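You operate a simulated robot arm through the tools that you are given. There is no shell and no other tool.

You are at the controls of a simulated robot arm. One attempt, no reset.

JOB
Free block 57 from the vice and clamp the silver air cylinder instead.
Fine: wind the vice fully open; the block goes on the bench top beside block 75. Set down upright: numbered steel block, silver air cylinder.
Where things are to end (x, y in the base frame): numbered steel block within 0.07 m of [0.92, 0].

It is judged by the outcome, as a careful person would: the job done as asked, and still so three seconds after it is handed in. It fails if anything else is knocked over, pushed out of place, dropped, spilled or broken.

ROBOT AND FRAMES
A 7-joint arm with a four-finger gripper, fixed in place. Base frame: the origin is at the foot of the arm, x ahead of it, y to its left, z up; the work surface is at about z = 0.88. Lengths are in m, angles in rad, forces in N, time in s.
Its first joint turns from -1.204 to 3.002 rad. Payload 3.67 kg.
The tool frame sits at the grasp point between the pads (the TCP): z along the fingers, y along the line on which they close. The tips reach 0.028 m beyond it. Largest opening 0.112 m; the body of the gripper starts 0.073 m behind the TCP.
Orientation is that of the tool frame in the base frame, as a unit quaternion [x, y, z, w]. With the fingers straight down and closing along the base's y, the tool's x points along the base's -x, its y along +y and its z along -z.

CONTROLS
- The arm moves only by the tool apply_moves. Its arguments are lists of equal length, an entry for each row: "slide": the shift along the tool's x, y, z in units of 20 mm (1.0 is 20 mm), a list of three; "angular": the turn, a rotation vector about the tool's x, y, z in units of 6 degrees (1.0 is 6 degrees), a list of three; "claw": the closure, from 0 (fully open) to 1 (shut). In form: {"slide": [[x, y, z], ...], "angular": [[ax, ay, az], ...], "claw": [claw, ...]}. A call has 1 to 20 rows; each row shifts and turns the commanded pose from where the row before left it, along the tool's axes as they then stand. A call with a number of a shift or a turn outside -1 to 1 is refused whole. Each row takes 0.2 s and may step no farther than 0.05 m and 0.15 rad from the row before; otherwise, or with a gripper value out of range, the whole call is refused. Where a pose cannot be reached the arm comes as near as it can. A force on the tool above 90 N (or 10 N above the force at the start of the call, whichever is more), or a blocked arm, ends the call early, and 0.2 s more pass. The fingers move at their own pace and stop on an object; they squeeze with about 21 N. The grip force told is the motor's: it shows also when the fingers shut on nothing. Time passes only in rows, and 0.2 s behind the last, so rows that do not move let the fingers close. The reply holds the time, the measured pose of the TCP, the force on the tool along the base axes, the opening and the grip force, in the units named above and with some noise, with the torque about the TCP (base axes, N m) and any sound that the robot's microphone picked up.
- Cameras (640 x 400 px; columns grow to the right, rows downward): "scene" is fixed at [0.049, -0.501, 1.4462]; the picture's right is [0.20, -0.98, 0.00], its down [-0.55, -0.11, -0.83] and it looks along [0.81, 0.16, -0.56] (base axes); focal length 313 px, centre (320, 200). "wrist" rides on the gripper at [0.06, -0.018, -0.104] in the tool frame; the picture's right is [0.29, 0.96, 0.00], its down [-0.80, 0.24, -0.55] and it looks along [-0.53, 0.16, 0.83] (tool axes); focal length 234 px, centre (320, 200). There is no depth. A picture from a camera that has moved, and an enlarged one, comes with that camera's place and axes in the base frame and with its lens.
- grab_frame(camera): a new picture of that camera. The clock stands still meanwhile.
- move_column(by): slides the trunk up (or, below 0, down) by that many m; the arm rides with it, the base frame stays. It gives what a move gives, with no picture.
- close_up(camera, box): a new picture of the part [left, top, right, bottom] of that camera's present view, enlarged. The clock stands still meanwhile.
- close_job(): hands the job in; it is judged then, once.

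Nothing tells you positions but the pictures and the camera data. Unless the task says otherwise, let go and move clear before handing in.

The tools are called as a command line: name --argument value ..., lists and objects as JSON in quotes. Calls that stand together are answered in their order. apply_moves: Moves the arm, as the interface text tells. Its arguments: {"type":"object","properties":{"slide":{"type":"array","items":{"type":"array","items":{"type":"number"}}},"angular":{"type":"array","items":{"type":"array","items":{"type":"number"}}},"claw":{"type":"array","items":{"type":"number"}}},"required":["slide","angular","claw"]} The other tools are called the same way: move_column (by) slides the trunk up or down; grab_frame (camera) takes a picture; close_up (camera, box) takes an enlarged picture of a part of a camera's view; close_job () hands the job in.

At the start:

```text
time_s: 0.0
ee_pos: [0.764, -0.4376, 1.1672]
ee_rot: [0.0, 1.0, 0.0, 0.0]
force: [1.0, 0.4, 0.4]
torque: [0.02, 0.0, 0.0]
gripper_width: 0.1123
finger_force: 0.1
trunk travel left (down, up): [-0.55, 0.29]
```

scene: 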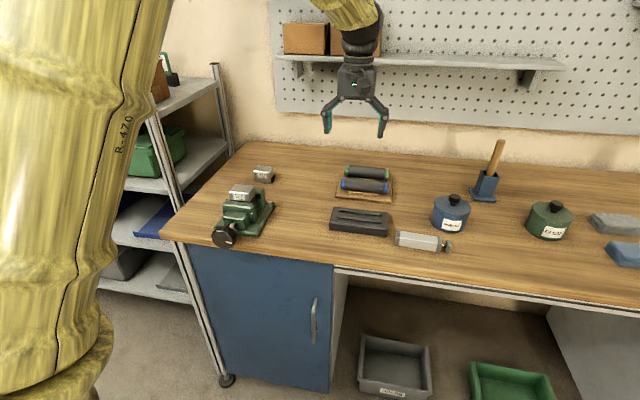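
wrist: 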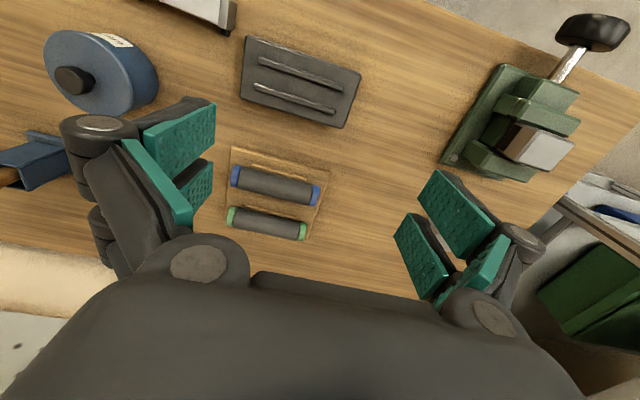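

I see the green vice at the left holding a steel block, another block behind it, and a silver cylinder lying right of the dark tray. I'll take enlarged pictures to locate them precisely.

close_up --camera "scene" --box '[190, 150, 310, 260]'

close_up --camera "scene" --box '[320, 150, 480, 270]'

close_up --camera "wrist" --box '[400, 0, 640, 200]'

```text
3.64 times, centred on (250, 205) of scene
camera zoom: at [0.049, -0.501, 1.4462], right [0.2, -0.98, 0.0], down [-0.55, -0.11, -0.83], along [0.81, 0.16, -0.56], focal length 1139 px, centre (574, 182)
```

zoom: 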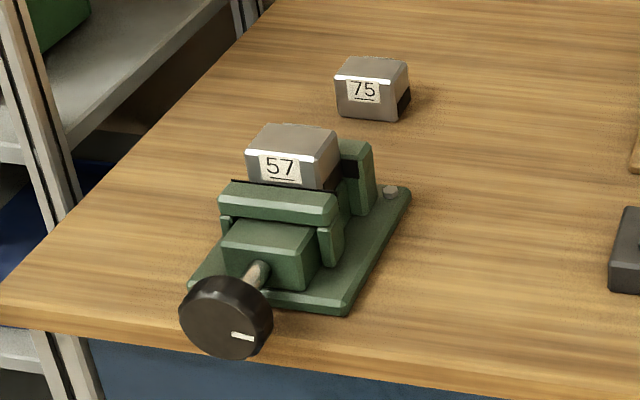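

```text
3.33 times, centred on (400, 210) of scene
camera zoom: at [0.049, -0.501, 1.4462], right [0.2, -0.98, 0.0], down [-0.55, -0.11, -0.83], along [0.81, 0.16, -0.56], focal length 1044 px, centre (53, 167)
```

zoom: 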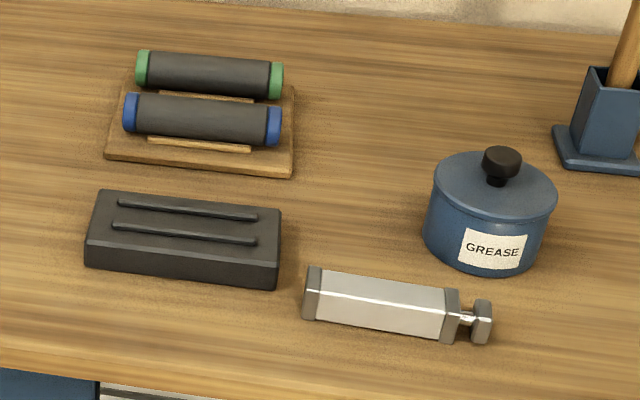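

```text
2.00 times, centred on (520, 100) of wrist
camera zoom: at [0.7041, -0.4571, 1.2696], right [-0.29, 0.96, 0.0], down [0.8, 0.24, 0.55], along [0.53, 0.16, -0.83], focal length 468 px, centre (-80, 400)
```

zoom: 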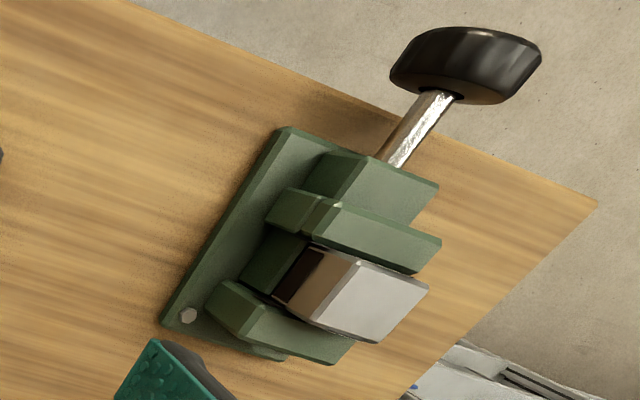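

The vice axis appears to run along base x at y ≈ -0.144. The knob is near (0.60, -0.143, 0.92), just at the front bench edge. I'll draw the arm back toward the front of the knob at height before turning the tool horizontal.

apply_moves --slide '[[0.956, 0.82, 0], [0.956, 0.82, 0], [0.956, 0.82, 0], [0.956, 0.82, 0], [0.956, 0.82, 0], [0.956, 0.82, 0], [0.956, 0.82, 0], [0.956, 0.82, 0], [0.956, 0.82, 0], [0.956, 0.82, 0], [0.956, 0.82, 0], [0.956, 0.82, 0], [0.956, 0.82, 0], [0.956, 0.82, 0], [0.956, 0.82, 0], [0.956, 0.82, 0], [0.956, 0.82, 0], [0.956, 0.82, 0]]' --angular '[[0, 0, 0], [0, 0, 0], [0, 0, 0], [0, 0, 0], [0, 0, 0], [0, 0, 0], [0, 0, 0], [0, 0, 0], [0, 0, 0], [0, 0, 0], [0, 0, 0], [0, 0, 0], [0, 0, 0], [0, 0, 0], [0, 0, 0], [0, 0, 0], [0, 0, 0], [0, 0, 0]]' --claw '[0, 0, 0, 0, 0, 0, 0, 0, 0, 0, 0, 0, 0, 0, 0, 0, 0, 0]'

```text
time_s: 3.8
ee_pos: [0.5505, -0.2345, 1.0874]
ee_rot: [0.012, 0.999, 0.049, -0.01]
force: [0.0, 0.9, 0.0]
torque: [-0.02, 0.03, 0.03]
gripper_width: 0.112
finger_force: 0.1
out of reach, approached as far as the arm can: row 11, 12, 13, 14, 15, 16, 17, 18
trunk travel left (down, up): [-0.55, 0.29]
```

The arm couldn't reach that far in at this height. I'll look at the arm's posture, then raise the trunk so it can fold in more.

move_column --by 0.25

grab_frame --camera "scene"

```text
time_s: 6.4
ee_pos: [0.5498, -0.2327, 1.3403]
ee_rot: [0.008, 0.999, 0.05, -0.007]
force: [-0.4, 0.5, -0.5]
torque: [0.01, -0.02, 0.03]
gripper_width: 0.1119
finger_force: 0.1
trunk travel left (down, up): [-0.8, 0.04]
```

```text
taken
```

scene: 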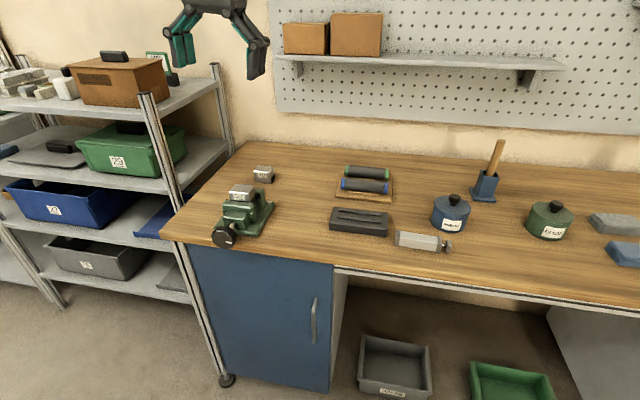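

Now the trunk is up. I'll start pitching the tool forward step by step and see what stays reachable.

apply_moves --slide '[[0, 0, 0.8], [0, 0, 0.8], [0, 0, 0.8], [0, 0, 0.8], [0, 0, 0.8], [0, 0, 0.8], [0, 0, 0.8], [0, 0, 0]]' --angular '[[0, 0, 0], [0, 0, 0], [0, -1, 0], [0, -1, 0], [0, -1, 0], [0, -1, 0], [0, -1, 0], [0, -1, 0]]' --claw '[0, 0, 0, 0, 0, 0, 0, 0]'

```text
time_s: 8.2
ee_pos: [0.5758, -0.2272, 1.2395]
ee_rot: [0.001, 0.951, 0.001, 0.308]
force: [-0.3, -0.7, 0.3]
torque: [0.0, 0.04, 0.02]
gripper_width: 0.1121
finger_force: 0.1
out of reach, approached as far as the arm can: row 8
trunk travel left (down, up): [-0.8, 0.04]
```

apply_moves --slide '[[0.588, 0, 0.81], [0.588, 0, 0.81], [0.588, 0, 0.81], [0.588, 0, 0.81], [0.588, 0, 0.81], [0.588, 0, 0.81], [0, 0, 0], [0, 0, 0], [0, 0, 0]]' --angular '[[0, 0, 0], [0, 0, 0], [0, 0, 0], [0, 0, 0], [0, 0, 0], [0, 0, 0], [0, -1, 0], [0, -1, 0], [0, -1, 0]]' --claw '[0, 0, 0, 0, 0, 0, 0, 0, 0]'

```text
time_s: 10.2
ee_pos: [0.6155, -0.2253, 1.1115]
ee_rot: [0.0, 0.891, 0.0, 0.453]
force: [-0.9, -0.4, 0.5]
torque: [-0.02, 0.0, 0.01]
gripper_width: 0.1118
finger_force: 0.0
out of reach, approached as far as the arm can: row 1, 3, 7, 8, 9
trunk travel left (down, up): [-0.8, 0.04]
```

apply_moves --slide '[[0.7, 0.5, 0.51], [0.7, 0.5, 0.51], [0.7, 0.5, 0.51], [0.7, 0.5, 0.51], [0.7, 0.5, 0.51], [0.588, 0.5, -0.81], [0.588, 0.5, -0.81], [0.588, 0.5, -0.81], [0.588, 0, -0.81], [0.588, 0, -0.81], [0.588, 0, -0.81], [0.588, 0, -0.81], [0.588, 0, -0.81]]' --angular '[[0, 0, 0], [0, 0, 0], [0, 0, 0], [0, 0, 0], [0, 0, 0], [0, 0, 0], [0, 0, 0], [0, 0, 0], [0, 0, 0], [0, 0, 0], [0, 0, 0], [0, 0, 0], [0, 0, 0]]' --claw '[0, 0, 0, 0, 0, 0, 0, 0, 0, 0, 0, 0, 0]'

grab_frame --camera "scene"

grab_frame --camera "wrist"

```text
time_s: 13.0
ee_pos: [0.5229, -0.1256, 0.9738]
ee_rot: [0.0, 0.892, 0.001, 0.453]
force: [0.8, 1.1, -0.6]
torque: [0.0, -0.07, 0.0]
gripper_width: 0.1121
finger_force: 0.1
out of reach, approached as far as the arm can: row 8, 9, 10, 11, 12, 13
trunk travel left (down, up): [-0.8, 0.04]
```

```text
taken
```

scene: 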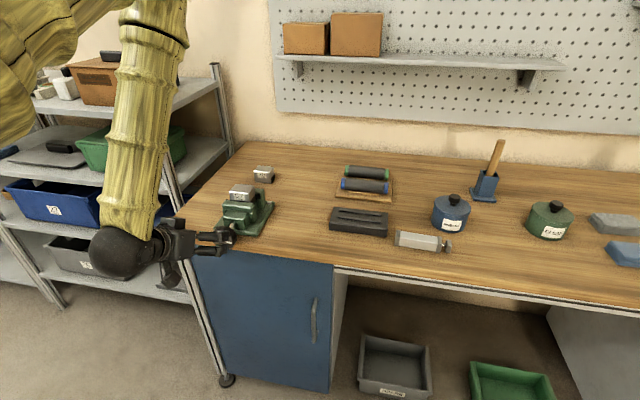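

```text
taken
camera wrist: at [0.4045, -0.1431, 0.9858], right [-0.17, 0.96, -0.23], down [0.02, 0.24, 0.97], along [0.99, 0.16, -0.06], focal length 234 px, centre (320, 200)
```

wrist: 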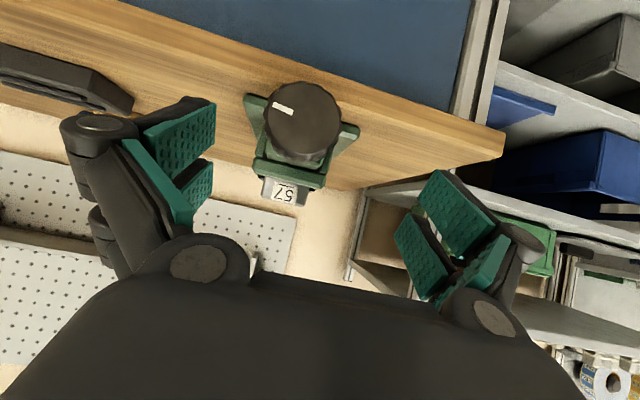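

The tool now sits in front of the knob, and triangulating again puts the knob face at about (0.595, -0.142, 0.913), just overhanging the bench edge. I'll finish pitching to horizontal at a stand-off position.

apply_moves --slide '[[0.7, -0.27, 0.7], [0.7, -0.27, 0.7], [0.7, -0.27, 0.7], [0, 0, 0], [0, 0, 0], [0, 0, 0], [0, 0, 0], [0, 0, 0], [0, 0, 0], [0, 0, 0]]' --angular '[[0, 0, 0], [0, 0, 0], [0, 0, 0], [0, -1, 0], [0, -1, 0], [0, -1, 0], [0, -1, 0], [0, -1, 0], [0, -1, 0], [0, 0, 0]]' --claw '[0, 0, 0, 0, 0, 0, 0, 0, 0, 0]'

grab_frame --camera "wrist"

close_up --camera "scene" --box '[80, 160, 320, 310]'

```text
time_s: 15.2
ee_pos: [0.5865, -0.1365, 0.916]
ee_rot: [0.002, 0.713, -0.002, 0.701]
force: [0.1, 0.3, 0.2]
torque: [-0.03, 0.01, -0.04]
gripper_width: 0.1119
finger_force: 0.0
out of reach, approached as far as the arm can: row 8, 9
trunk travel left (down, up): [-0.8, 0.04]
```

```text
taken
camera wrist: at [0.4818, -0.154, 0.8576], right [0.0, 0.96, -0.29], down [-0.54, 0.24, 0.81], along [0.84, 0.16, 0.52], focal length 234 px, centre (320, 200)
```

wrist: 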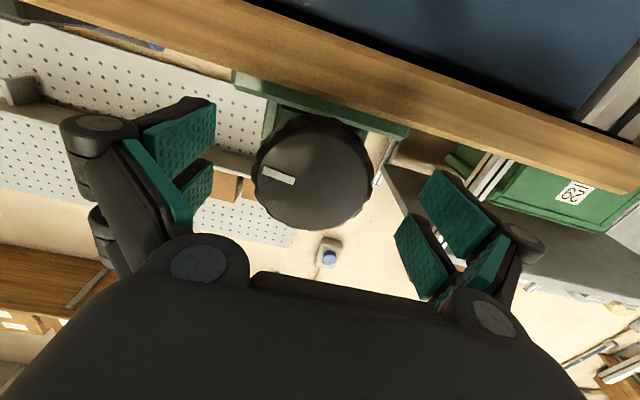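

```text
2.67 times, centred on (200, 235) of scene
camera zoom: at [0.049, -0.501, 1.4462], right [0.2, -0.98, 0.0], down [-0.55, -0.11, -0.83], along [0.81, 0.16, -0.56], focal length 835 px, centre (640, 107)
```

zoom: 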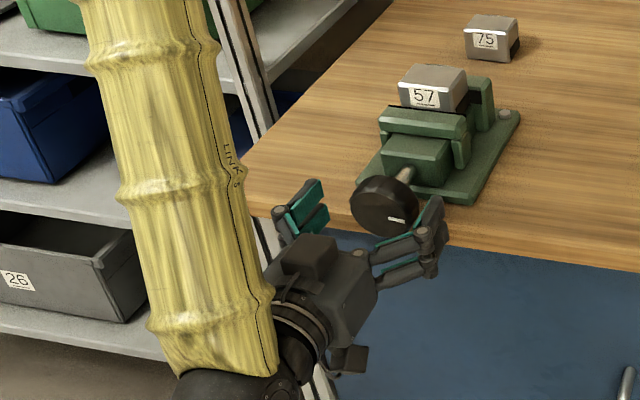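

The fingers straddle the knob (face about x 0.595, centre y -0.141, z 0.912), and the tool is level. I'll back off a little, centre on the knob and pre-roll clockwise, so that the opening (counter-clockwise) stroke has range.

apply_moves --slide '[[0.1, -0.12, -0.4], [0.1, -0.12, -0.4], [0, 0, 0], [0, 0, 0], [0, 0, 0], [0, 0, 0], [0, 0, 0], [0, 0, 0], [0, 0, 0], [0, 0, 0], [0, 0, 0], [0, 0, 0], [0, 0, 0]]' --angular '[[0, 0, 0], [0, -0.16, 0], [0, 0, 1], [0, 0, 1], [0, 0, 1], [0, 0, 1], [0, 0, 1], [0, 0, 1], [0, 0, 1], [0, 0, 1], [0, 0, 1], [0, 0, 1], [0, 0, 0]]' --claw '[0, 0, 0, 0, 0, 0, 0, 0, 0, 0, 0, 0, 0]'

grab_frame --camera "wrist"

```text
time_s: 18.0
ee_pos: [0.6001, -0.1411, 0.9118]
ee_rot: [0.354, 0.609, 0.355, 0.615]
force: [0.4, 0.2, 0.6]
torque: [0.0, 0.02, 0.04]
gripper_width: 0.1118
finger_force: 0.0
out of reach, approached as far as the arm can: row 1, 2
trunk travel left (down, up): [-0.8, 0.04]
```

```text
taken
camera wrist: at [0.4979, -0.0992, 0.8643], right [-0.01, 0.73, 0.69], down [-0.56, -0.57, 0.6], along [0.83, -0.38, 0.41], focal length 234 px, centre (320, 200)
```

wrist: 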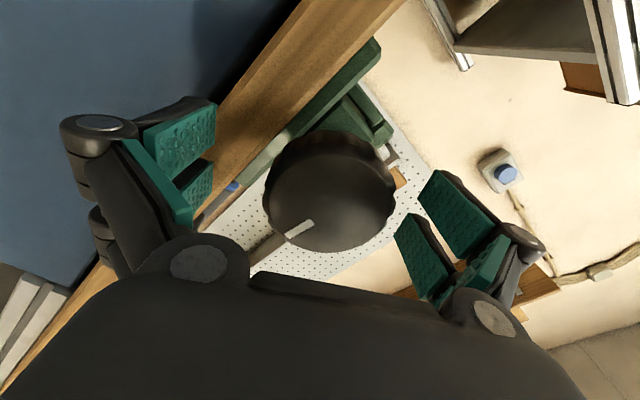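

The arm can reach around the knob with the tool rolled 60°, and nothing is touching. I'll close on the knob and try a small counter-clockwise turn first.

apply_moves --slide '[[0, 0, 0], [0, 0, 0], [0, 0, 0], [0, 0, 0]]' --angular '[[0, 0, 0], [0, 0, 0], [0, 0, 0], [0, 0, 0]]' --claw '[1, 1, 1, 1]'

grab_frame --camera "wrist"

```text
time_s: 19.0
ee_pos: [0.5971, -0.1417, 0.9102]
ee_rot: [0.354, 0.61, 0.354, 0.614]
force: [-52.0, -3.0, -21.3]
torque: [-0.07, 2.76, -0.62]
gripper_width: 0.0736
finger_force: 20.7
trunk travel left (down, up): [-0.8, 0.04]
```

```text
taken
camera wrist: at [0.4937, -0.0997, 0.8641], right [0.0, 0.73, 0.69], down [-0.56, -0.57, 0.6], along [0.83, -0.38, 0.41], focal length 234 px, centre (320, 200)
```

wrist: 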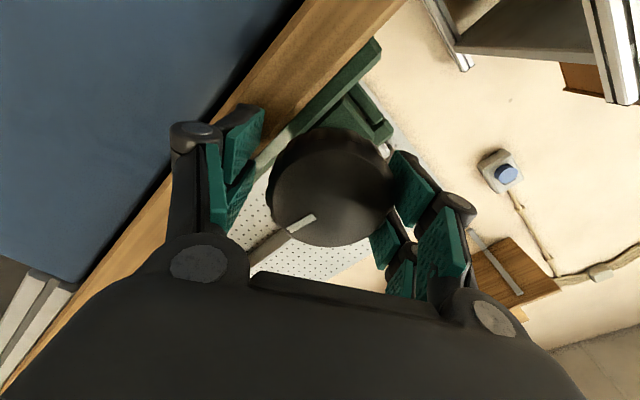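

The closing lower finger met the bench edge (52 N back), not the knob, so I'll open again. I'll roll back to level and raise the trunk the last bit to gain room to retract.

apply_moves --slide '[[0, 0, 0], [0, 0, 0], [0, 0, 0], [0, 0, 0], [0, 0, 0], [0, 0, 0], [0, 0, 0], [0, 0, 0], [0, 0, 0], [0, 0, 0], [0, 0, 0], [0, 0, 0], [0, 0, 0]]' --angular '[[0, 0, 0], [0, 0, 0], [0, 0, 0], [0, 0, -1], [0, 0, -1], [0, 0, -1], [0, 0, -1], [0, 0, -1], [0, 0, -1], [0, 0, -1], [0, 0, -1], [0, 0, -1], [0, 0, -1]]' --claw '[0, 0, 0, 0, 0, 0, 0, 0, 0, 0, 0, 0, 0]'

move_column --by 0.039

```text
time_s: 21.8
ee_pos: [0.6012, -0.1406, 0.9115]
ee_rot: [0.001, 0.703, -0.001, 0.711]
force: [-0.1, -0.9, 0.0]
torque: [0.01, 0.0, -0.01]
gripper_width: 0.112
finger_force: 0.1
trunk travel left (down, up): [-0.8, 0.04]
```

```text
time_s: 22.6
ee_pos: [0.6018, -0.1417, 0.9503]
ee_rot: [0.001, 0.704, 0.0, 0.711]
force: [-0.2, 0.3, 0.2]
torque: [0.01, 0.0, 0.02]
gripper_width: 0.1121
finger_force: 0.1
trunk travel left (down, up): [-0.839, 0.001]
```

close_up --camera "scene" --box '[190, 190, 270, 260]'

grab_frame --camera "wrist"

```text
5.71 times, centred on (230, 225) of scene
camera zoom: at [0.049, -0.501, 1.4462], right [0.2, -0.98, 0.0], down [-0.55, -0.11, -0.83], along [0.81, 0.16, -0.56], focal length 1790 px, centre (834, 57)
```

zoom: 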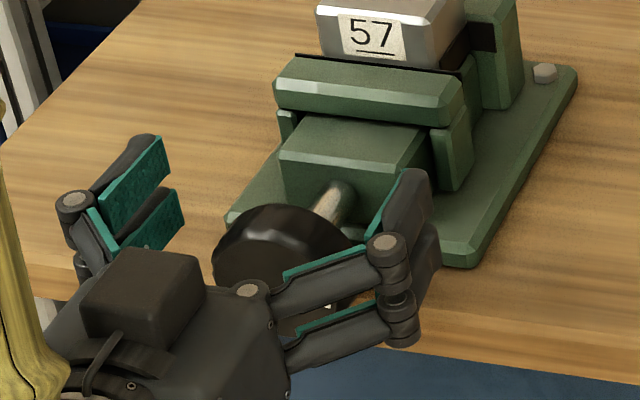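

```text
taken
camera wrist: at [0.498, -0.1605, 0.8881], right [0.0, 0.96, -0.29], down [-0.56, 0.24, 0.79], along [0.83, 0.16, 0.54], focal length 234 px, centre (320, 200)
```

wrist: 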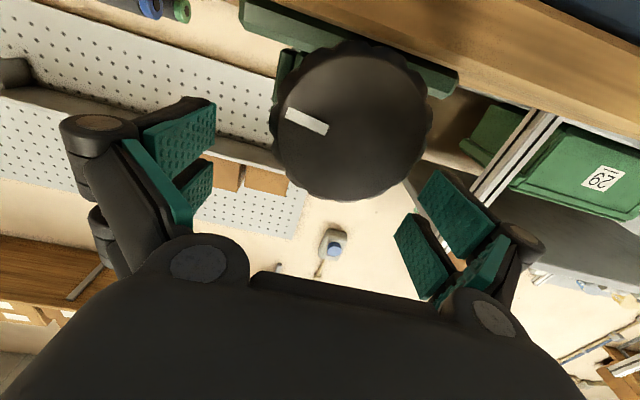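

The knob is about 63 mm across and 25 mm thick. Tilting the tool about 18° down gives more retraction, which keeps the tips in front of the bench edge. I'll set that pose up with the fingers level.

apply_moves --slide '[[0, 0, 0], [0, 0, 0], [0, 0, 0], [0.617, 0, -0.063], [0.617, 0, -0.063], [0.617, 0, -0.063], [0, 0, 0]]' --angular '[[0, 1, 0], [0, 1, 0], [0, 1, 0], [0, 0, 0], [0, 0, 0], [0, 0, 0], [0, 0, 0]]' --claw '[0, 0, 0, 0, 0, 0, 0]'

grab_frame --camera "wrist"

```text
time_s: 24.2
ee_pos: [0.5855, -0.1407, 0.9169]
ee_rot: [0.0, 0.806, 0.001, 0.592]
force: [0.1, -0.1, -0.2]
torque: [-0.02, 0.01, -0.04]
gripper_width: 0.112
finger_force: 0.0
trunk travel left (down, up): [-0.839, 0.001]
```

```text
taken
camera wrist: at [0.4695, -0.1598, 0.8894], right [-0.09, 0.96, -0.27], down [-0.29, 0.24, 0.93], along [0.95, 0.16, 0.26], focal length 234 px, centre (320, 200)
```

wrist: 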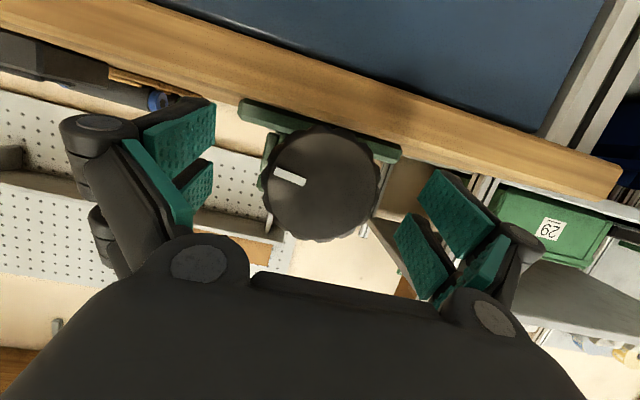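

Everything is within reach now and the fingers straddle the knob. I'll grip it level and try a gentle 18° counter-clockwise turn about the screw axis.

apply_moves --slide '[[0, 0, 0], [0, 0, 0], [0, 0, 0], [0, 0, 0]]' --angular '[[0, 0, 0], [0, 0, 0], [0, 0, 0], [0, 0, 0]]' --claw '[1, 1, 1, 1]'

apply_moves --slide '[[0, 0.026, 0], [0, 0.026, 0], [0, 0.026, 0]]' --angular '[[0.313, 0, -1], [0.313, 0, -1], [0.313, 0, -1]]' --claw '[1, 1, 1]'

grab_frame --camera "wrist"

close_up --camera "scene" --box '[190, 170, 290, 260]'

```text
time_s: 25.2
ee_pos: [0.5859, -0.1391, 0.9158]
ee_rot: [-0.001, 0.807, 0.002, 0.591]
force: [-3.8, 13.1, -5.3]
torque: [0.02, -0.01, 0.61]
gripper_width: 0.0629
finger_force: 44.5
trunk travel left (down, up): [-0.839, 0.001]
```

```text
time_s: 26.0
ee_pos: [0.5861, -0.139, 0.9143]
ee_rot: [-0.097, 0.795, -0.132, 0.583]
force: [-5.2, 12.4, -7.2]
torque: [0.04, 0.57, 0.2]
gripper_width: 0.0631
finger_force: 45.0
trunk travel left (down, up): [-0.839, 0.001]
```

```text
taken
camera wrist: at [0.4693, -0.1659, 0.8965], right [-0.09, 0.82, -0.57], down [-0.29, 0.53, 0.8], along [0.95, 0.23, 0.19], focal length 234 px, centre (320, 200)
```

wrist: 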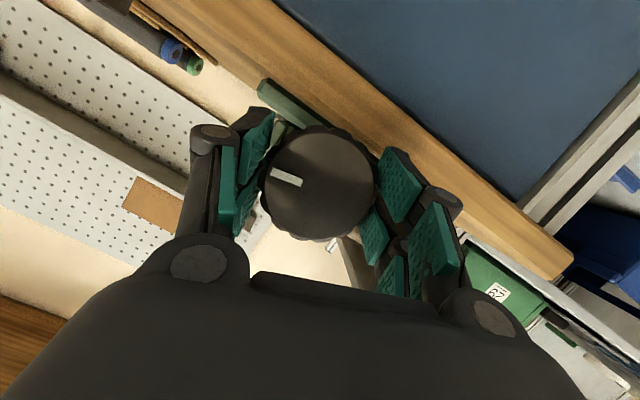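

```text
4.44 times, centred on (240, 215) of scene
camera zoom: at [0.049, -0.501, 1.4462], right [0.2, -0.98, 0.0], down [-0.55, -0.11, -0.83], along [0.81, 0.16, -0.56], focal length 1392 px, centre (676, 133)
```

zoom: 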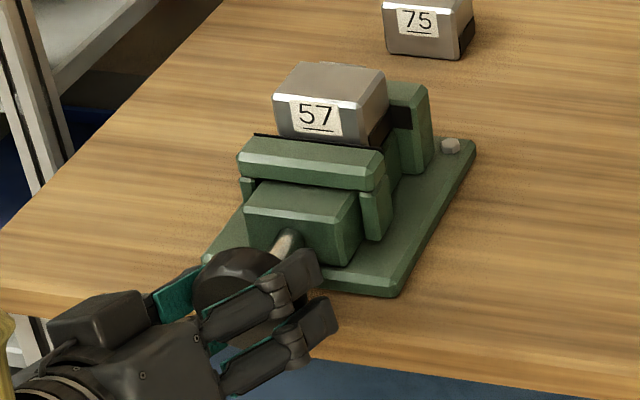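

The knob turned with the gripper at very low torque. I'll continue the stroke a further 42° the same way.

apply_moves --slide '[[0, 0.026, 0], [0, 0.026, 0], [0, 0.026, 0], [0, 0.026, 0], [0, 0.026, 0], [0, 0.026, 0], [0, 0.026, 0]]' --angular '[[0.313, 0, -1], [0.313, 0, -1], [0.313, 0, -1], [0.313, 0, -1], [0.313, 0, -1], [0.313, 0, -1], [0.313, 0, -1]]' --claw '[1, 1, 1, 1, 1, 1, 1]'

grab_frame --camera "wrist"

close_up --camera "scene" --box '[190, 170, 290, 260]'

```text
time_s: 27.6
ee_pos: [0.5864, -0.1407, 0.9155]
ee_rot: [-0.308, 0.687, -0.422, 0.505]
force: [-2.3, -12.7, 17.2]
torque: [0.03, -0.88, 0.13]
gripper_width: 0.0629
finger_force: 45.1
trunk travel left (down, up): [-0.839, 0.001]
```

```text
taken
camera wrist: at [0.4694, -0.1716, 0.9189], right [-0.08, 0.19, -0.98], down [-0.29, 0.93, 0.21], along [0.95, 0.3, -0.02], focal length 234 px, centre (320, 200)
```

wrist: 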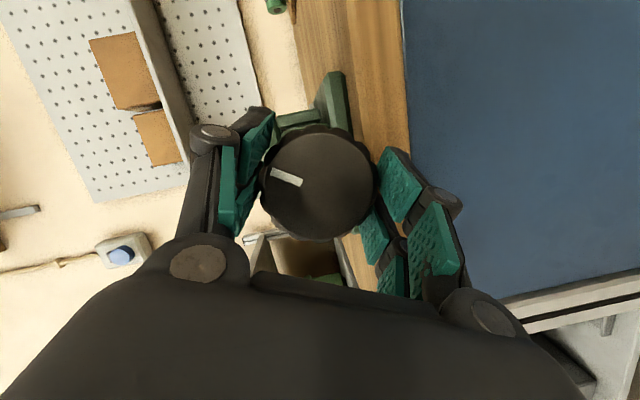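

```text
4.44 times, centred on (240, 215) of scene
camera zoom: at [0.049, -0.501, 1.4462], right [0.2, -0.98, 0.0], down [-0.55, -0.11, -0.83], along [0.81, 0.16, -0.56], focal length 1392 px, centre (676, 133)
```

zoom: 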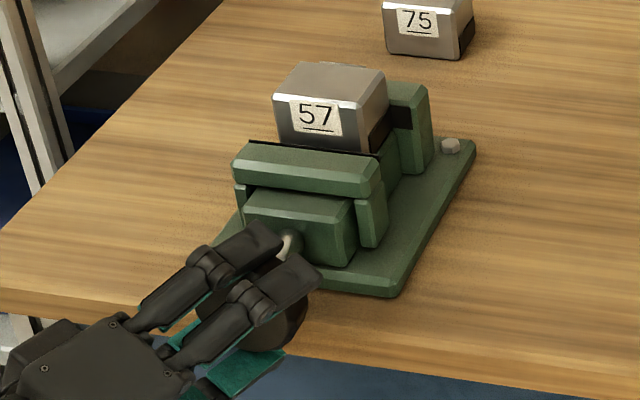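

Front jaw has begun to back away from the block and the block is still in place. I'll continue the stroke by another 60°.

apply_moves --slide '[[0, 0.026, 0], [0, 0.026, 0], [0, 0.026, 0], [0, 0.026, 0], [0, 0.026, 0], [0, 0.026, 0], [0, 0.026, 0], [0, 0.026, 0], [0, 0.026, 0], [0, 0.026, 0]]' --angular '[[0.313, 0, -1], [0.313, 0, -1], [0.313, 0, -1], [0.313, 0, -1], [0.313, 0, -1], [0.313, 0, -1], [0.313, 0, -1], [0.313, 0, -1], [0.313, 0, -1], [0.313, 0, -1]]' --claw '[1, 1, 1, 1, 1, 1, 1, 1, 1, 1]'

grab_frame --camera "wrist"

close_up --camera "scene" --box '[190, 170, 290, 260]'

```text
time_s: 29.4
ee_pos: [0.5883, -0.1378, 0.9152]
ee_rot: [0.483, -0.462, 0.661, -0.341]
force: [-29.8, -0.4, 52.6]
torque: [0.18, -0.43, 0.22]
gripper_width: 0.0629
finger_force: 45.2
out of reach, approached as far as the arm can: row 8
trunk travel left (down, up): [-0.839, 0.001]
stopped in row 8: the force on the tool passed its limit at 94 N (the readings are from after the stop); the commanded pose is now the measured one
```

```text
taken
camera wrist: at [0.4715, -0.1571, 0.9394], right [-0.08, -0.59, -0.81], down [-0.29, 0.79, -0.54], along [0.95, 0.19, -0.23], focal length 234 px, centre (320, 200)
```

wrist: 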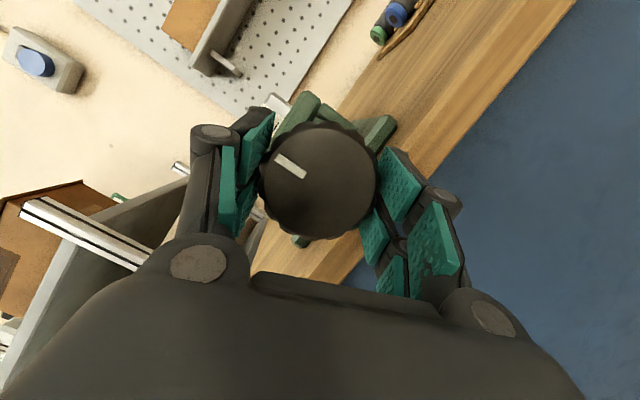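

```text
4.44 times, centred on (240, 215) of scene
camera zoom: at [0.049, -0.501, 1.4462], right [0.2, -0.98, 0.0], down [-0.55, -0.11, -0.83], along [0.81, 0.16, -0.56], focal length 1392 px, centre (676, 133)
```

zoom: 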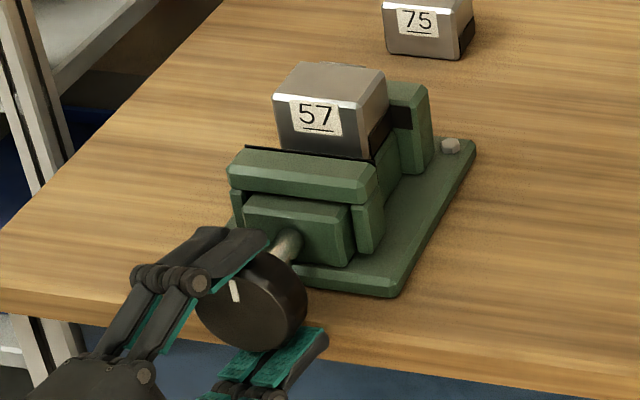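

The stroke ended around −105° at a reach limit, and the pads slipped a little on the knob. The jaw is clearly opening and the block still stands. I'll release partly, draw back slightly, and roll back for a new stroke.

apply_moves --slide '[[0, 0, 0], [0, 0, -0.2], [0, 0, -0.2], [0, 0, 0], [0, 0, 0]]' --angular '[[0, 0, 0], [-0.313, 0, 1], [-0.313, 0, 1], [0, 0, 0], [0, 0, 0]]' --claw '[0.25, 0.25, 0.25, 0.25, 0.25]'

grab_frame --camera "wrist"

```text
time_s: 30.6
ee_pos: [0.584, -0.1362, 0.9103]
ee_rot: [0.445, -0.534, 0.604, -0.391]
force: [-0.2, -0.6, -0.2]
torque: [0.01, 0.01, -0.01]
gripper_width: 0.0843
finger_force: 0.0
trunk travel left (down, up): [-0.839, 0.001]
```

```text
taken
camera wrist: at [0.467, -0.161, 0.9308], right [-0.09, -0.39, -0.92], down [-0.29, 0.89, -0.35], along [0.95, 0.24, -0.19], focal length 234 px, centre (320, 200)
```

wrist: 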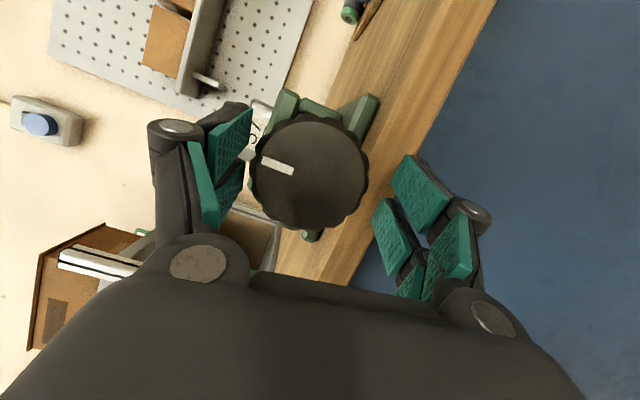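

Free of the knob now. I'll roll back clockwise with the fingers part-open, checking on the way.

apply_moves --slide '[[0, 0, 0], [0, 0, 0], [0, 0, 0], [0, 0, 0], [0, 0, 0], [0, 0, 0], [0, 0, 0], [0, 0, 0], [0, 0, 0], [0, 0, 0], [0, 0, 0], [0, 0, 0], [0, 0, 0], [0, 0, 0], [0, 0, 0], [0, 0, 0]]' --angular '[[-0.313, 0, 1], [-0.313, 0, 1], [-0.313, 0, 1], [-0.313, 0, 1], [-0.313, 0, 1], [-0.313, 0, 1], [-0.313, 0, 1], [-0.313, 0, 1], [-0.313, 0, 1], [-0.313, 0, 1], [-0.313, 0, 1], [-0.313, 0, 1], [-0.313, 0, 1], [-0.313, 0, 1], [-0.313, 0, 1], [0, 0, 0]]' --claw '[0.15, 0.15, 0.15, 0.15, 0.15, 0.15, 0.15, 0.15, 0.15, 0.15, 0.15, 0.15, 0.15, 0.15, 0.15, 0.15]'

grab_frame --camera "wrist"

close_up --camera "scene" --box '[190, 170, 290, 260]'

```text
time_s: 34.0
ee_pos: [0.5826, -0.1354, 0.9096]
ee_rot: [-0.015, 0.807, -0.019, 0.591]
force: [0.6, -0.2, 0.1]
torque: [-0.01, 0.0, -0.04]
gripper_width: 0.0952
finger_force: 0.0
trunk travel left (down, up): [-0.839, 0.001]
```

```text
taken
camera wrist: at [0.4667, -0.1559, 0.8847], right [-0.09, 0.94, -0.32], down [-0.29, 0.28, 0.91], along [0.95, 0.17, 0.25], focal length 234 px, centre (320, 200)
```

wrist: 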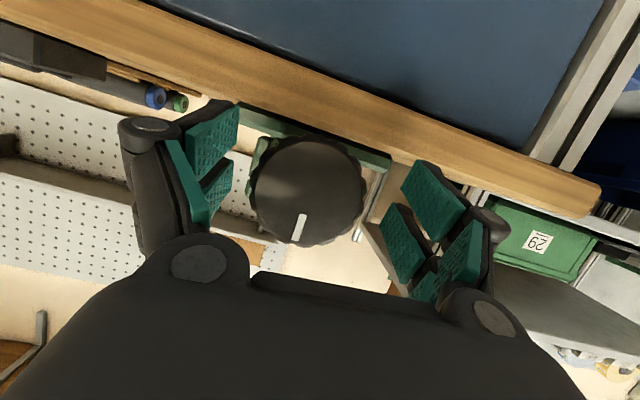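

```text
4.44 times, centred on (240, 215) of scene
camera zoom: at [0.049, -0.501, 1.4462], right [0.2, -0.98, 0.0], down [-0.55, -0.11, -0.83], along [0.81, 0.16, -0.56], focal length 1392 px, centre (676, 133)
```

zoom: 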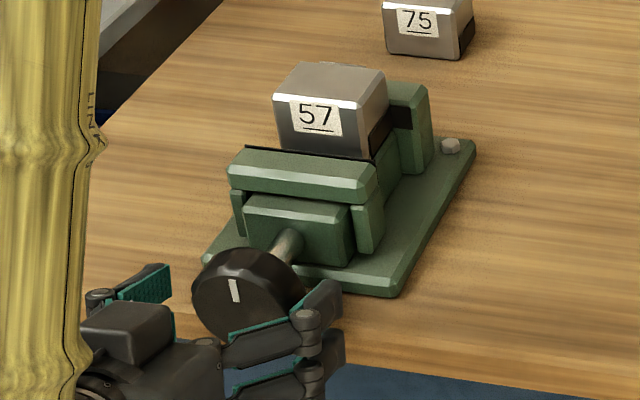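

The knob has made about a quarter turn (its mark now points up), and it does not move axially. I'll recentre and roll on clockwise to about +84° for a long second stroke.

apply_moves --slide '[[-0.24, -0.55, 0.03], [0, 0, 0], [0, 0, 0], [0, 0, 0], [0, 0, 0], [0, 0, 0], [0, 0, 0], [0, 0, 0], [0, 0, 0], [0, 0, 0], [0, 0, 0], [0, 0, 0], [0, 0, 0], [0, 0, 0], [0, 0, 0], [0, 0, 0]]' --angular '[[0, 0, 0], [-0.313, 0, 1], [-0.313, 0, 1], [-0.313, 0, 1], [-0.313, 0, 1], [-0.313, 0, 1], [-0.313, 0, 1], [-0.313, 0, 1], [-0.313, 0, 1], [-0.313, 0, 1], [-0.313, 0, 1], [-0.313, 0, 1], [-0.313, 0, 1], [-0.313, 0, 1], [-0.313, 0, 1], [0, 0, 0]]' --claw '[0.15, 0.15, 0.15, 0.15, 0.15, 0.15, 0.15, 0.15, 0.15, 0.15, 0.15, 0.15, 0.15, 0.15, 0.15, 0.15]'

grab_frame --camera "wrist"

```text
time_s: 37.4
ee_pos: [0.5857, -0.1466, 0.9165]
ee_rot: [0.401, 0.594, 0.545, 0.435]
force: [-0.2, 0.2, -0.8]
torque: [0.0, -0.04, 0.0]
gripper_width: 0.0952
finger_force: 0.1
trunk travel left (down, up): [-0.839, 0.001]
```

```text
taken
camera wrist: at [0.4686, -0.123, 0.8946], right [-0.08, 0.35, 0.93], down [-0.29, -0.9, 0.32], along [0.95, -0.24, 0.18], focal length 234 px, centre (320, 200)
```

wrist: 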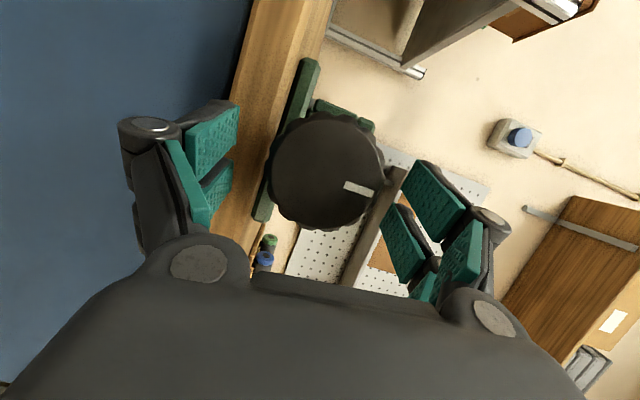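

The pose at about +84° is reachable with no contact. I estimate the knob axis at y -0.139, z 0.916, so I'll nudge over, grip, and make the first part of a long opening stroke.

apply_moves --slide '[[0.18, 0, 0], [0, 0, 0], [0, 0, 0], [0, 0, 0], [0, 0, 0], [0, 0.021, 0], [0, 0.021, 0], [0, 0.021, 0], [0, 0.021, 0], [0, 0.021, 0], [0, 0.021, 0], [0, 0.021, 0], [0, 0.021, 0], [0, 0.021, 0], [0, 0.021, 0], [0, 0.021, 0], [0, 0.021, 0], [0, 0.021, 0], [0, 0.021, 0], [0, 0.021, 0]]' --angular '[[0, 0, 0], [0, 0, 0], [0, 0, 0], [0, 0, 0], [0, 0, 0], [0.313, 0, -1], [0.313, 0, -1], [0.313, 0, -1], [0.313, 0, -1], [0.313, 0, -1], [0.313, 0, -1], [0.313, 0, -1], [0.313, 0, -1], [0.313, 0, -1], [0.313, 0, -1], [0.313, 0, -1], [0.313, 0, -1], [0.313, 0, -1], [0.313, 0, -1], [0.313, 0, -1]]' --claw '[0.15, 1, 1, 1, 1, 1, 1, 1, 1, 1, 1, 1, 1, 1, 1, 1, 1, 1, 1, 1]'

grab_frame --camera "wrist"

close_up --camera "scene" --box '[190, 170, 290, 260]'

```text
time_s: 41.5
ee_pos: [0.5829, -0.1391, 0.9172]
ee_rot: [-0.048, 0.805, -0.066, 0.588]
force: [0.7, 8.7, 0.0]
torque: [0.46, 0.22, 0.05]
gripper_width: 0.0629
finger_force: 45.3
trunk travel left (down, up): [-0.839, 0.001]
```

```text
taken
camera wrist: at [0.4671, -0.1619, 0.8949], right [-0.09, 0.9, -0.43], down [-0.29, 0.39, 0.88], along [0.95, 0.2, 0.22], focal length 234 px, centre (320, 200)
```

wrist: 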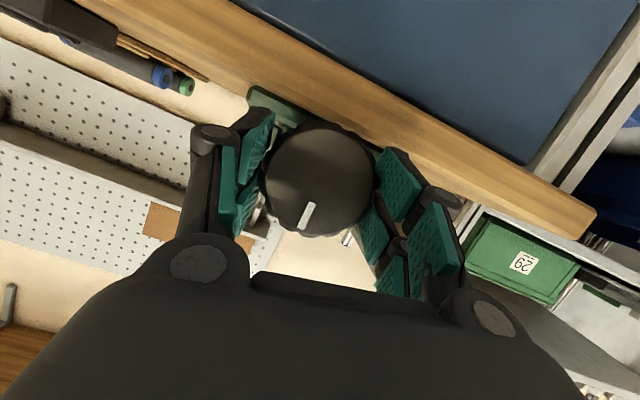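

```text
4.44 times, centred on (240, 215) of scene
camera zoom: at [0.049, -0.501, 1.4462], right [0.2, -0.98, 0.0], down [-0.55, -0.11, -0.83], along [0.81, 0.16, -0.56], focal length 1392 px, centre (676, 133)
```

zoom: 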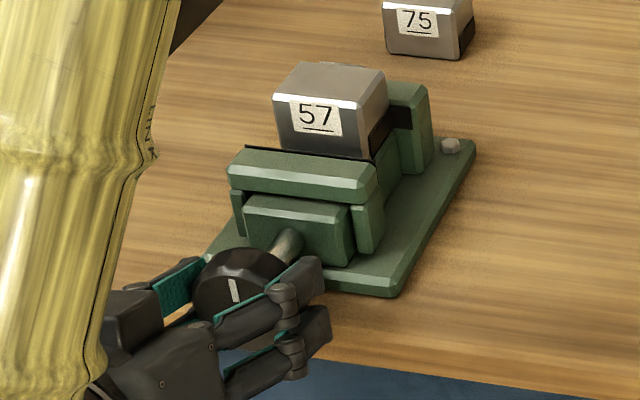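

The knob did not turn this time: its mark still points up, the pads slipped and torque rose. So the vice is at its open stop after about 90°. I'll release and lift straight up off the knob.

apply_moves --slide '[[0, 0, 0], [0, 0, 0], [0, 0, 0], [-0.8, 0, -0.25], [-0.8, 0, -0.25], [-0.8, 0, -0.25], [-0.8, 0, -0.25], [-0.8, 0, -0.25], [-0.8, 0, -0.25], [-0.8, 0, -0.25]]' --angular '[[-0.313, 0, 1], [-0.15, 0, 0.5], [0, 0, 0], [0, 0, 0], [0, 0, 0], [0, 0, 0], [0, 0, 0], [0, 0, 0], [0, 0, 0], [0, 0, 0]]' --claw '[0, 0, 0, 0, 0, 0, 0, 0, 0, 0]'

grab_frame --camera "wrist"

close_up --camera "scene" --box '[190, 170, 290, 260]'

```text
time_s: 43.8
ee_pos: [0.5846, -0.1399, 1.0368]
ee_rot: [0.002, 0.807, 0.002, 0.591]
force: [0.1, -0.4, -0.4]
torque: [0.0, 0.02, -0.01]
gripper_width: 0.1118
finger_force: 0.0
trunk travel left (down, up): [-0.839, 0.001]
```

```text
taken
camera wrist: at [0.468, -0.1586, 1.0093], right [-0.09, 0.96, -0.27], down [-0.29, 0.24, 0.93], along [0.95, 0.16, 0.25], focal length 234 px, centre (320, 200)
```

wrist: 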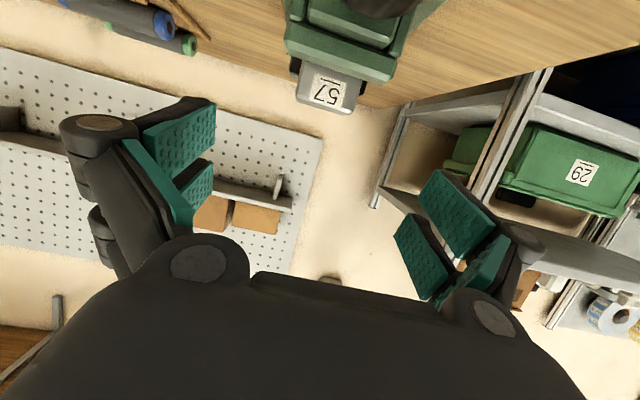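

```text
4.44 times, centred on (240, 215) of scene
camera zoom: at [0.049, -0.501, 1.4462], right [0.2, -0.98, 0.0], down [-0.55, -0.11, -0.83], along [0.81, 0.16, -0.56], focal length 1392 px, centre (676, 133)
```

zoom: 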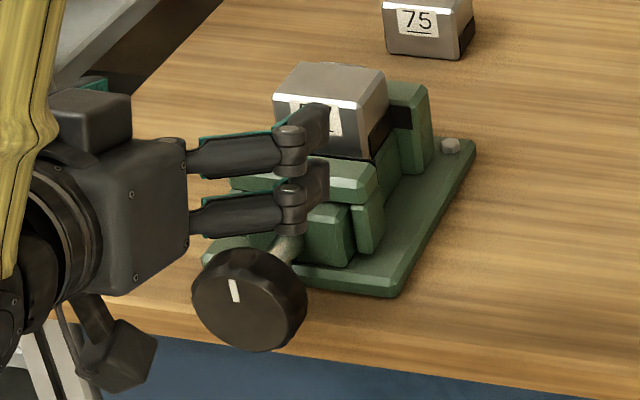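

I'll raise further and pitch back to tool-down over the vice to look into the jaws.

apply_moves --slide '[[-0.8, 0, -0.25], [-0.8, 0, -0.25], [-0.8, 0, -0.25], [-0.8, 0, -0.25], [-0.8, 0, -0.25], [-0.8, 0, -0.25], [-0.8, 0, -0.25], [0, 0, 0], [0, 0, 0], [0, 0, 0], [0, 0, 0], [0, 0, 0], [0, 0, 0], [0, 0, 0], [0, 0, 0], [0, 0, 0], [0, 0, 0], [0, 0, 0], [0, 0, 0], [0, 0, 0]]' --angular '[[0, 0, 0], [0, 0, 0], [0, 0, 0], [0, 0, 0], [0, 0, 0], [0, 0, 0], [0, 0, 0], [0, 1, 0], [0, 1, 0], [0, 1, 0], [0, 1, 0], [0, 1, 0], [0, 1, 0], [0, 1, 0], [0, 1, 0], [0, 1, 0], [0, 1, 0], [0, 1, 0], [0, 1, 0], [0, 0, 0]]' --claw '[0, 0, 0, 0, 0, 0, 0, 0, 0, 0, 0, 0, 0, 0, 0, 0, 0, 0, 0, 0]'

grab_frame --camera "wrist"

close_up --camera "scene" --box '[190, 150, 310, 260]'

```text
time_s: 48.0
ee_pos: [0.6067, -0.135, 1.1401]
ee_rot: [0.001, 1.0, 0.003, 0.002]
force: [0.1, 0.1, 0.7]
torque: [0.02, 0.01, -0.01]
gripper_width: 0.112
finger_force: 0.1
out of reach, approached as far as the arm can: row 5, 6, 7, 8
trunk travel left (down, up): [-0.839, 0.001]
```

```text
taken
camera wrist: at [0.547, -0.1542, 1.243], right [-0.29, 0.96, 0.0], down [0.79, 0.24, 0.56], along [0.54, 0.16, -0.83], focal length 234 px, centre (320, 200)
```

wrist: 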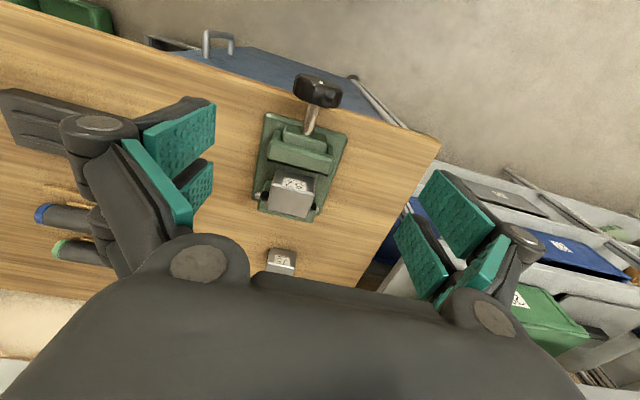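

```text
3.64 times, centred on (250, 205) of scene
camera zoom: at [0.049, -0.501, 1.4462], right [0.2, -0.98, 0.0], down [-0.55, -0.11, -0.83], along [0.81, 0.16, -0.56], focal length 1139 px, centre (574, 182)
```

zoom: 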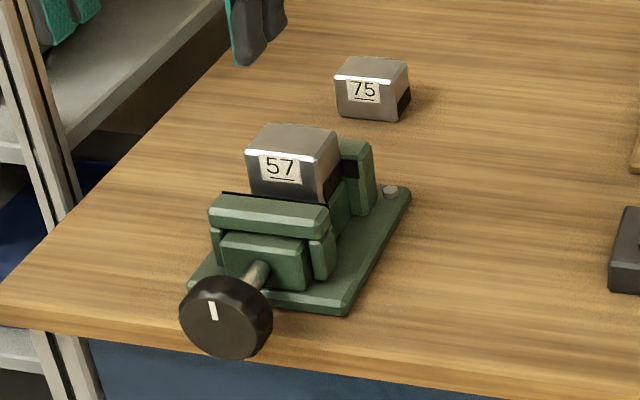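

The front jaw has backed off about 10 mm and block 57 stands between the jaws. I'll zoom in from the wrist to fix its position.

close_up --camera "wrist" --box '[230, 60, 370, 280]'

close_up --camera "scene" --box '[215, 155, 285, 225]'

```text
1.82 times, centred on (300, 170) of wrist
camera zoom: at [0.547, -0.1542, 1.243], right [-0.29, 0.96, 0.0], down [0.79, 0.24, 0.56], along [0.54, 0.16, -0.83], focal length 426 px, centre (356, 254)
```

zoom: 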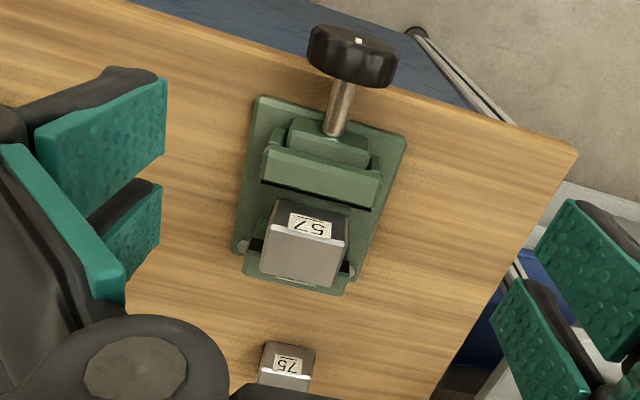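

```text
5.71 times, centred on (250, 190) of scene
camera zoom: at [0.049, -0.501, 1.4462], right [0.2, -0.98, 0.0], down [-0.55, -0.11, -0.83], along [0.81, 0.16, -0.56], focal length 1790 px, centre (720, 257)
```

zoom: 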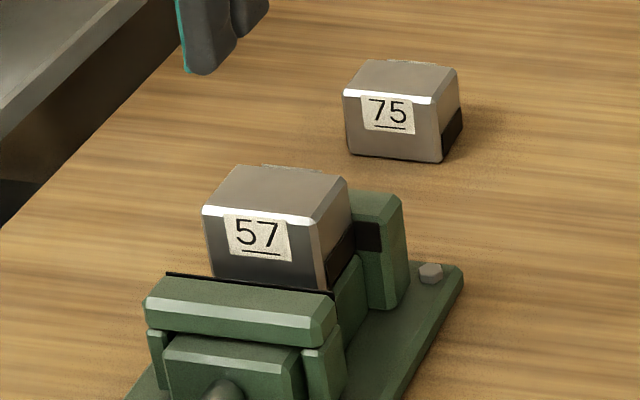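

Block 57 works out to be centred near (0.738, -0.1415), top at z ≈ 0.978, with the jaw tops at about 0.956. I'll move above it with the fingers either side along y and check.

apply_moves --slide '[[-0.94, -0.047, 0], [-0.94, -0.047, 0], [-0.94, -0.047, 0], [-0.94, -0.047, 0], [-0.94, -0.047, 0.5], [-0.94, -0.047, 0.5], [-0.94, -0.047, 0.5], [0, 0, 0.5], [0, 0, 0.5], [0, 0, 0]]' --angular '[[0, 0, 0], [0, 0, 0], [0, 0, 0], [0, 0, 0], [0, 0, 0], [0, 0, 0], [0, 0, 0], [0, 0, 0], [0, 0, 0], [0, 0, 0]]' --claw '[0, 0, 0, 0, 0, 0, 0, 0, 0, 0]'

grab_frame --camera "wrist"

close_up --camera "scene" --box '[180, 100, 340, 240]'

```text
time_s: 50.1
ee_pos: [0.7393, -0.1403, 1.0914]
ee_rot: [0.001, 1.0, 0.003, 0.003]
force: [-0.9, 0.2, -0.1]
torque: [-0.05, 0.01, -0.01]
gripper_width: 0.1118
finger_force: 0.1
trunk travel left (down, up): [-0.839, 0.001]
```

```text
taken
camera wrist: at [0.6789, -0.1604, 1.194], right [-0.29, 0.96, 0.0], down [0.79, 0.24, 0.56], along [0.54, 0.16, -0.83], focal length 234 px, centre (320, 200)
```

wrist: 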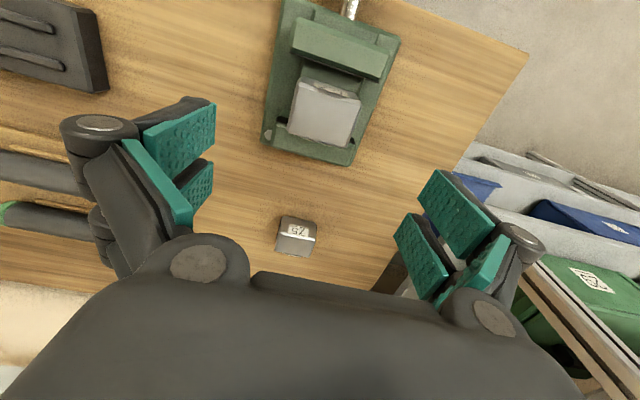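

```text
2.86 times, centred on (260, 170) of scene
camera zoom: at [0.049, -0.501, 1.4462], right [0.2, -0.98, 0.0], down [-0.55, -0.11, -0.83], along [0.81, 0.16, -0.56], focal length 895 px, centre (491, 286)
```

zoom: 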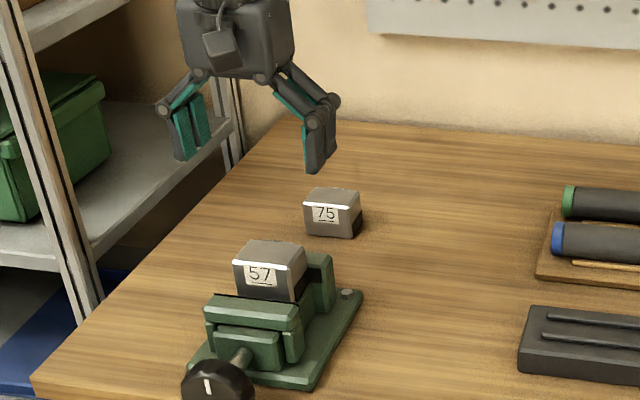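

Aligned over block 57. I'll lower to TCP z ≈ 0.973, so the tips stay above the vice bed, and grip it.

apply_moves --slide '[[0.1, -0.03, 0.74], [0.1, -0.03, 0.74], [0, 0, 0.74], [0, 0, 0.74], [0, 0, 0.74], [0, 0, 0.74], [0, 0, 0.74], [0, 0, 0.74], [0, 0, 0]]' --angular '[[0, 0, 0], [0, 0, 0], [0, 0, 0], [0, 0, 0], [0, 0, 0], [0, 0, 0], [0, 0, 0], [0, 0, 0], [0, 0, 0]]' --claw '[0, 0, 0, 0, 0, 0, 0, 0, 0]'

grab_frame --camera "wrist"

close_up --camera "scene" --box '[190, 140, 310, 250]'

```text
time_s: 52.1
ee_pos: [0.7356, -0.1429, 0.9727]
ee_rot: [0.001, 1.0, 0.002, 0.004]
force: [0.1, 0.0, 0.4]
torque: [-0.03, 0.0, -0.01]
gripper_width: 0.1123
finger_force: 0.3
trunk travel left (down, up): [-0.839, 0.001]
```

```text
taken
camera wrist: at [0.674, -0.1619, 1.0754], right [-0.29, 0.96, 0.0], down [0.79, 0.24, 0.56], along [0.54, 0.16, -0.83], focal length 234 px, centre (320, 200)
```

wrist: 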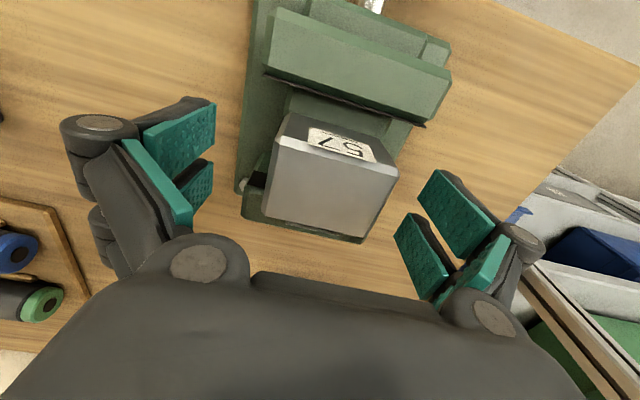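

```text
3.64 times, centred on (250, 195) of scene
camera zoom: at [0.049, -0.501, 1.4462], right [0.2, -0.98, 0.0], down [-0.55, -0.11, -0.83], along [0.81, 0.16, -0.56], focal length 1139 px, centre (574, 218)
```

zoom: 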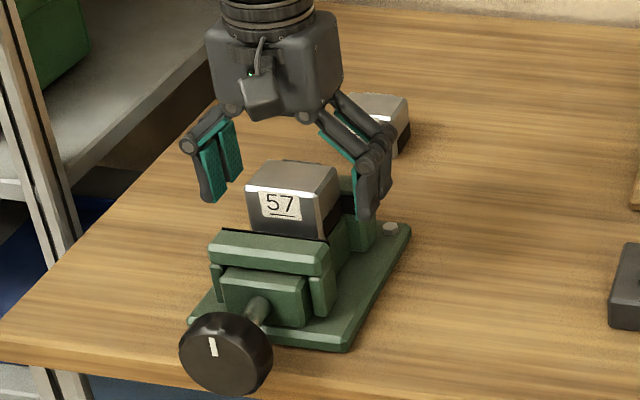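

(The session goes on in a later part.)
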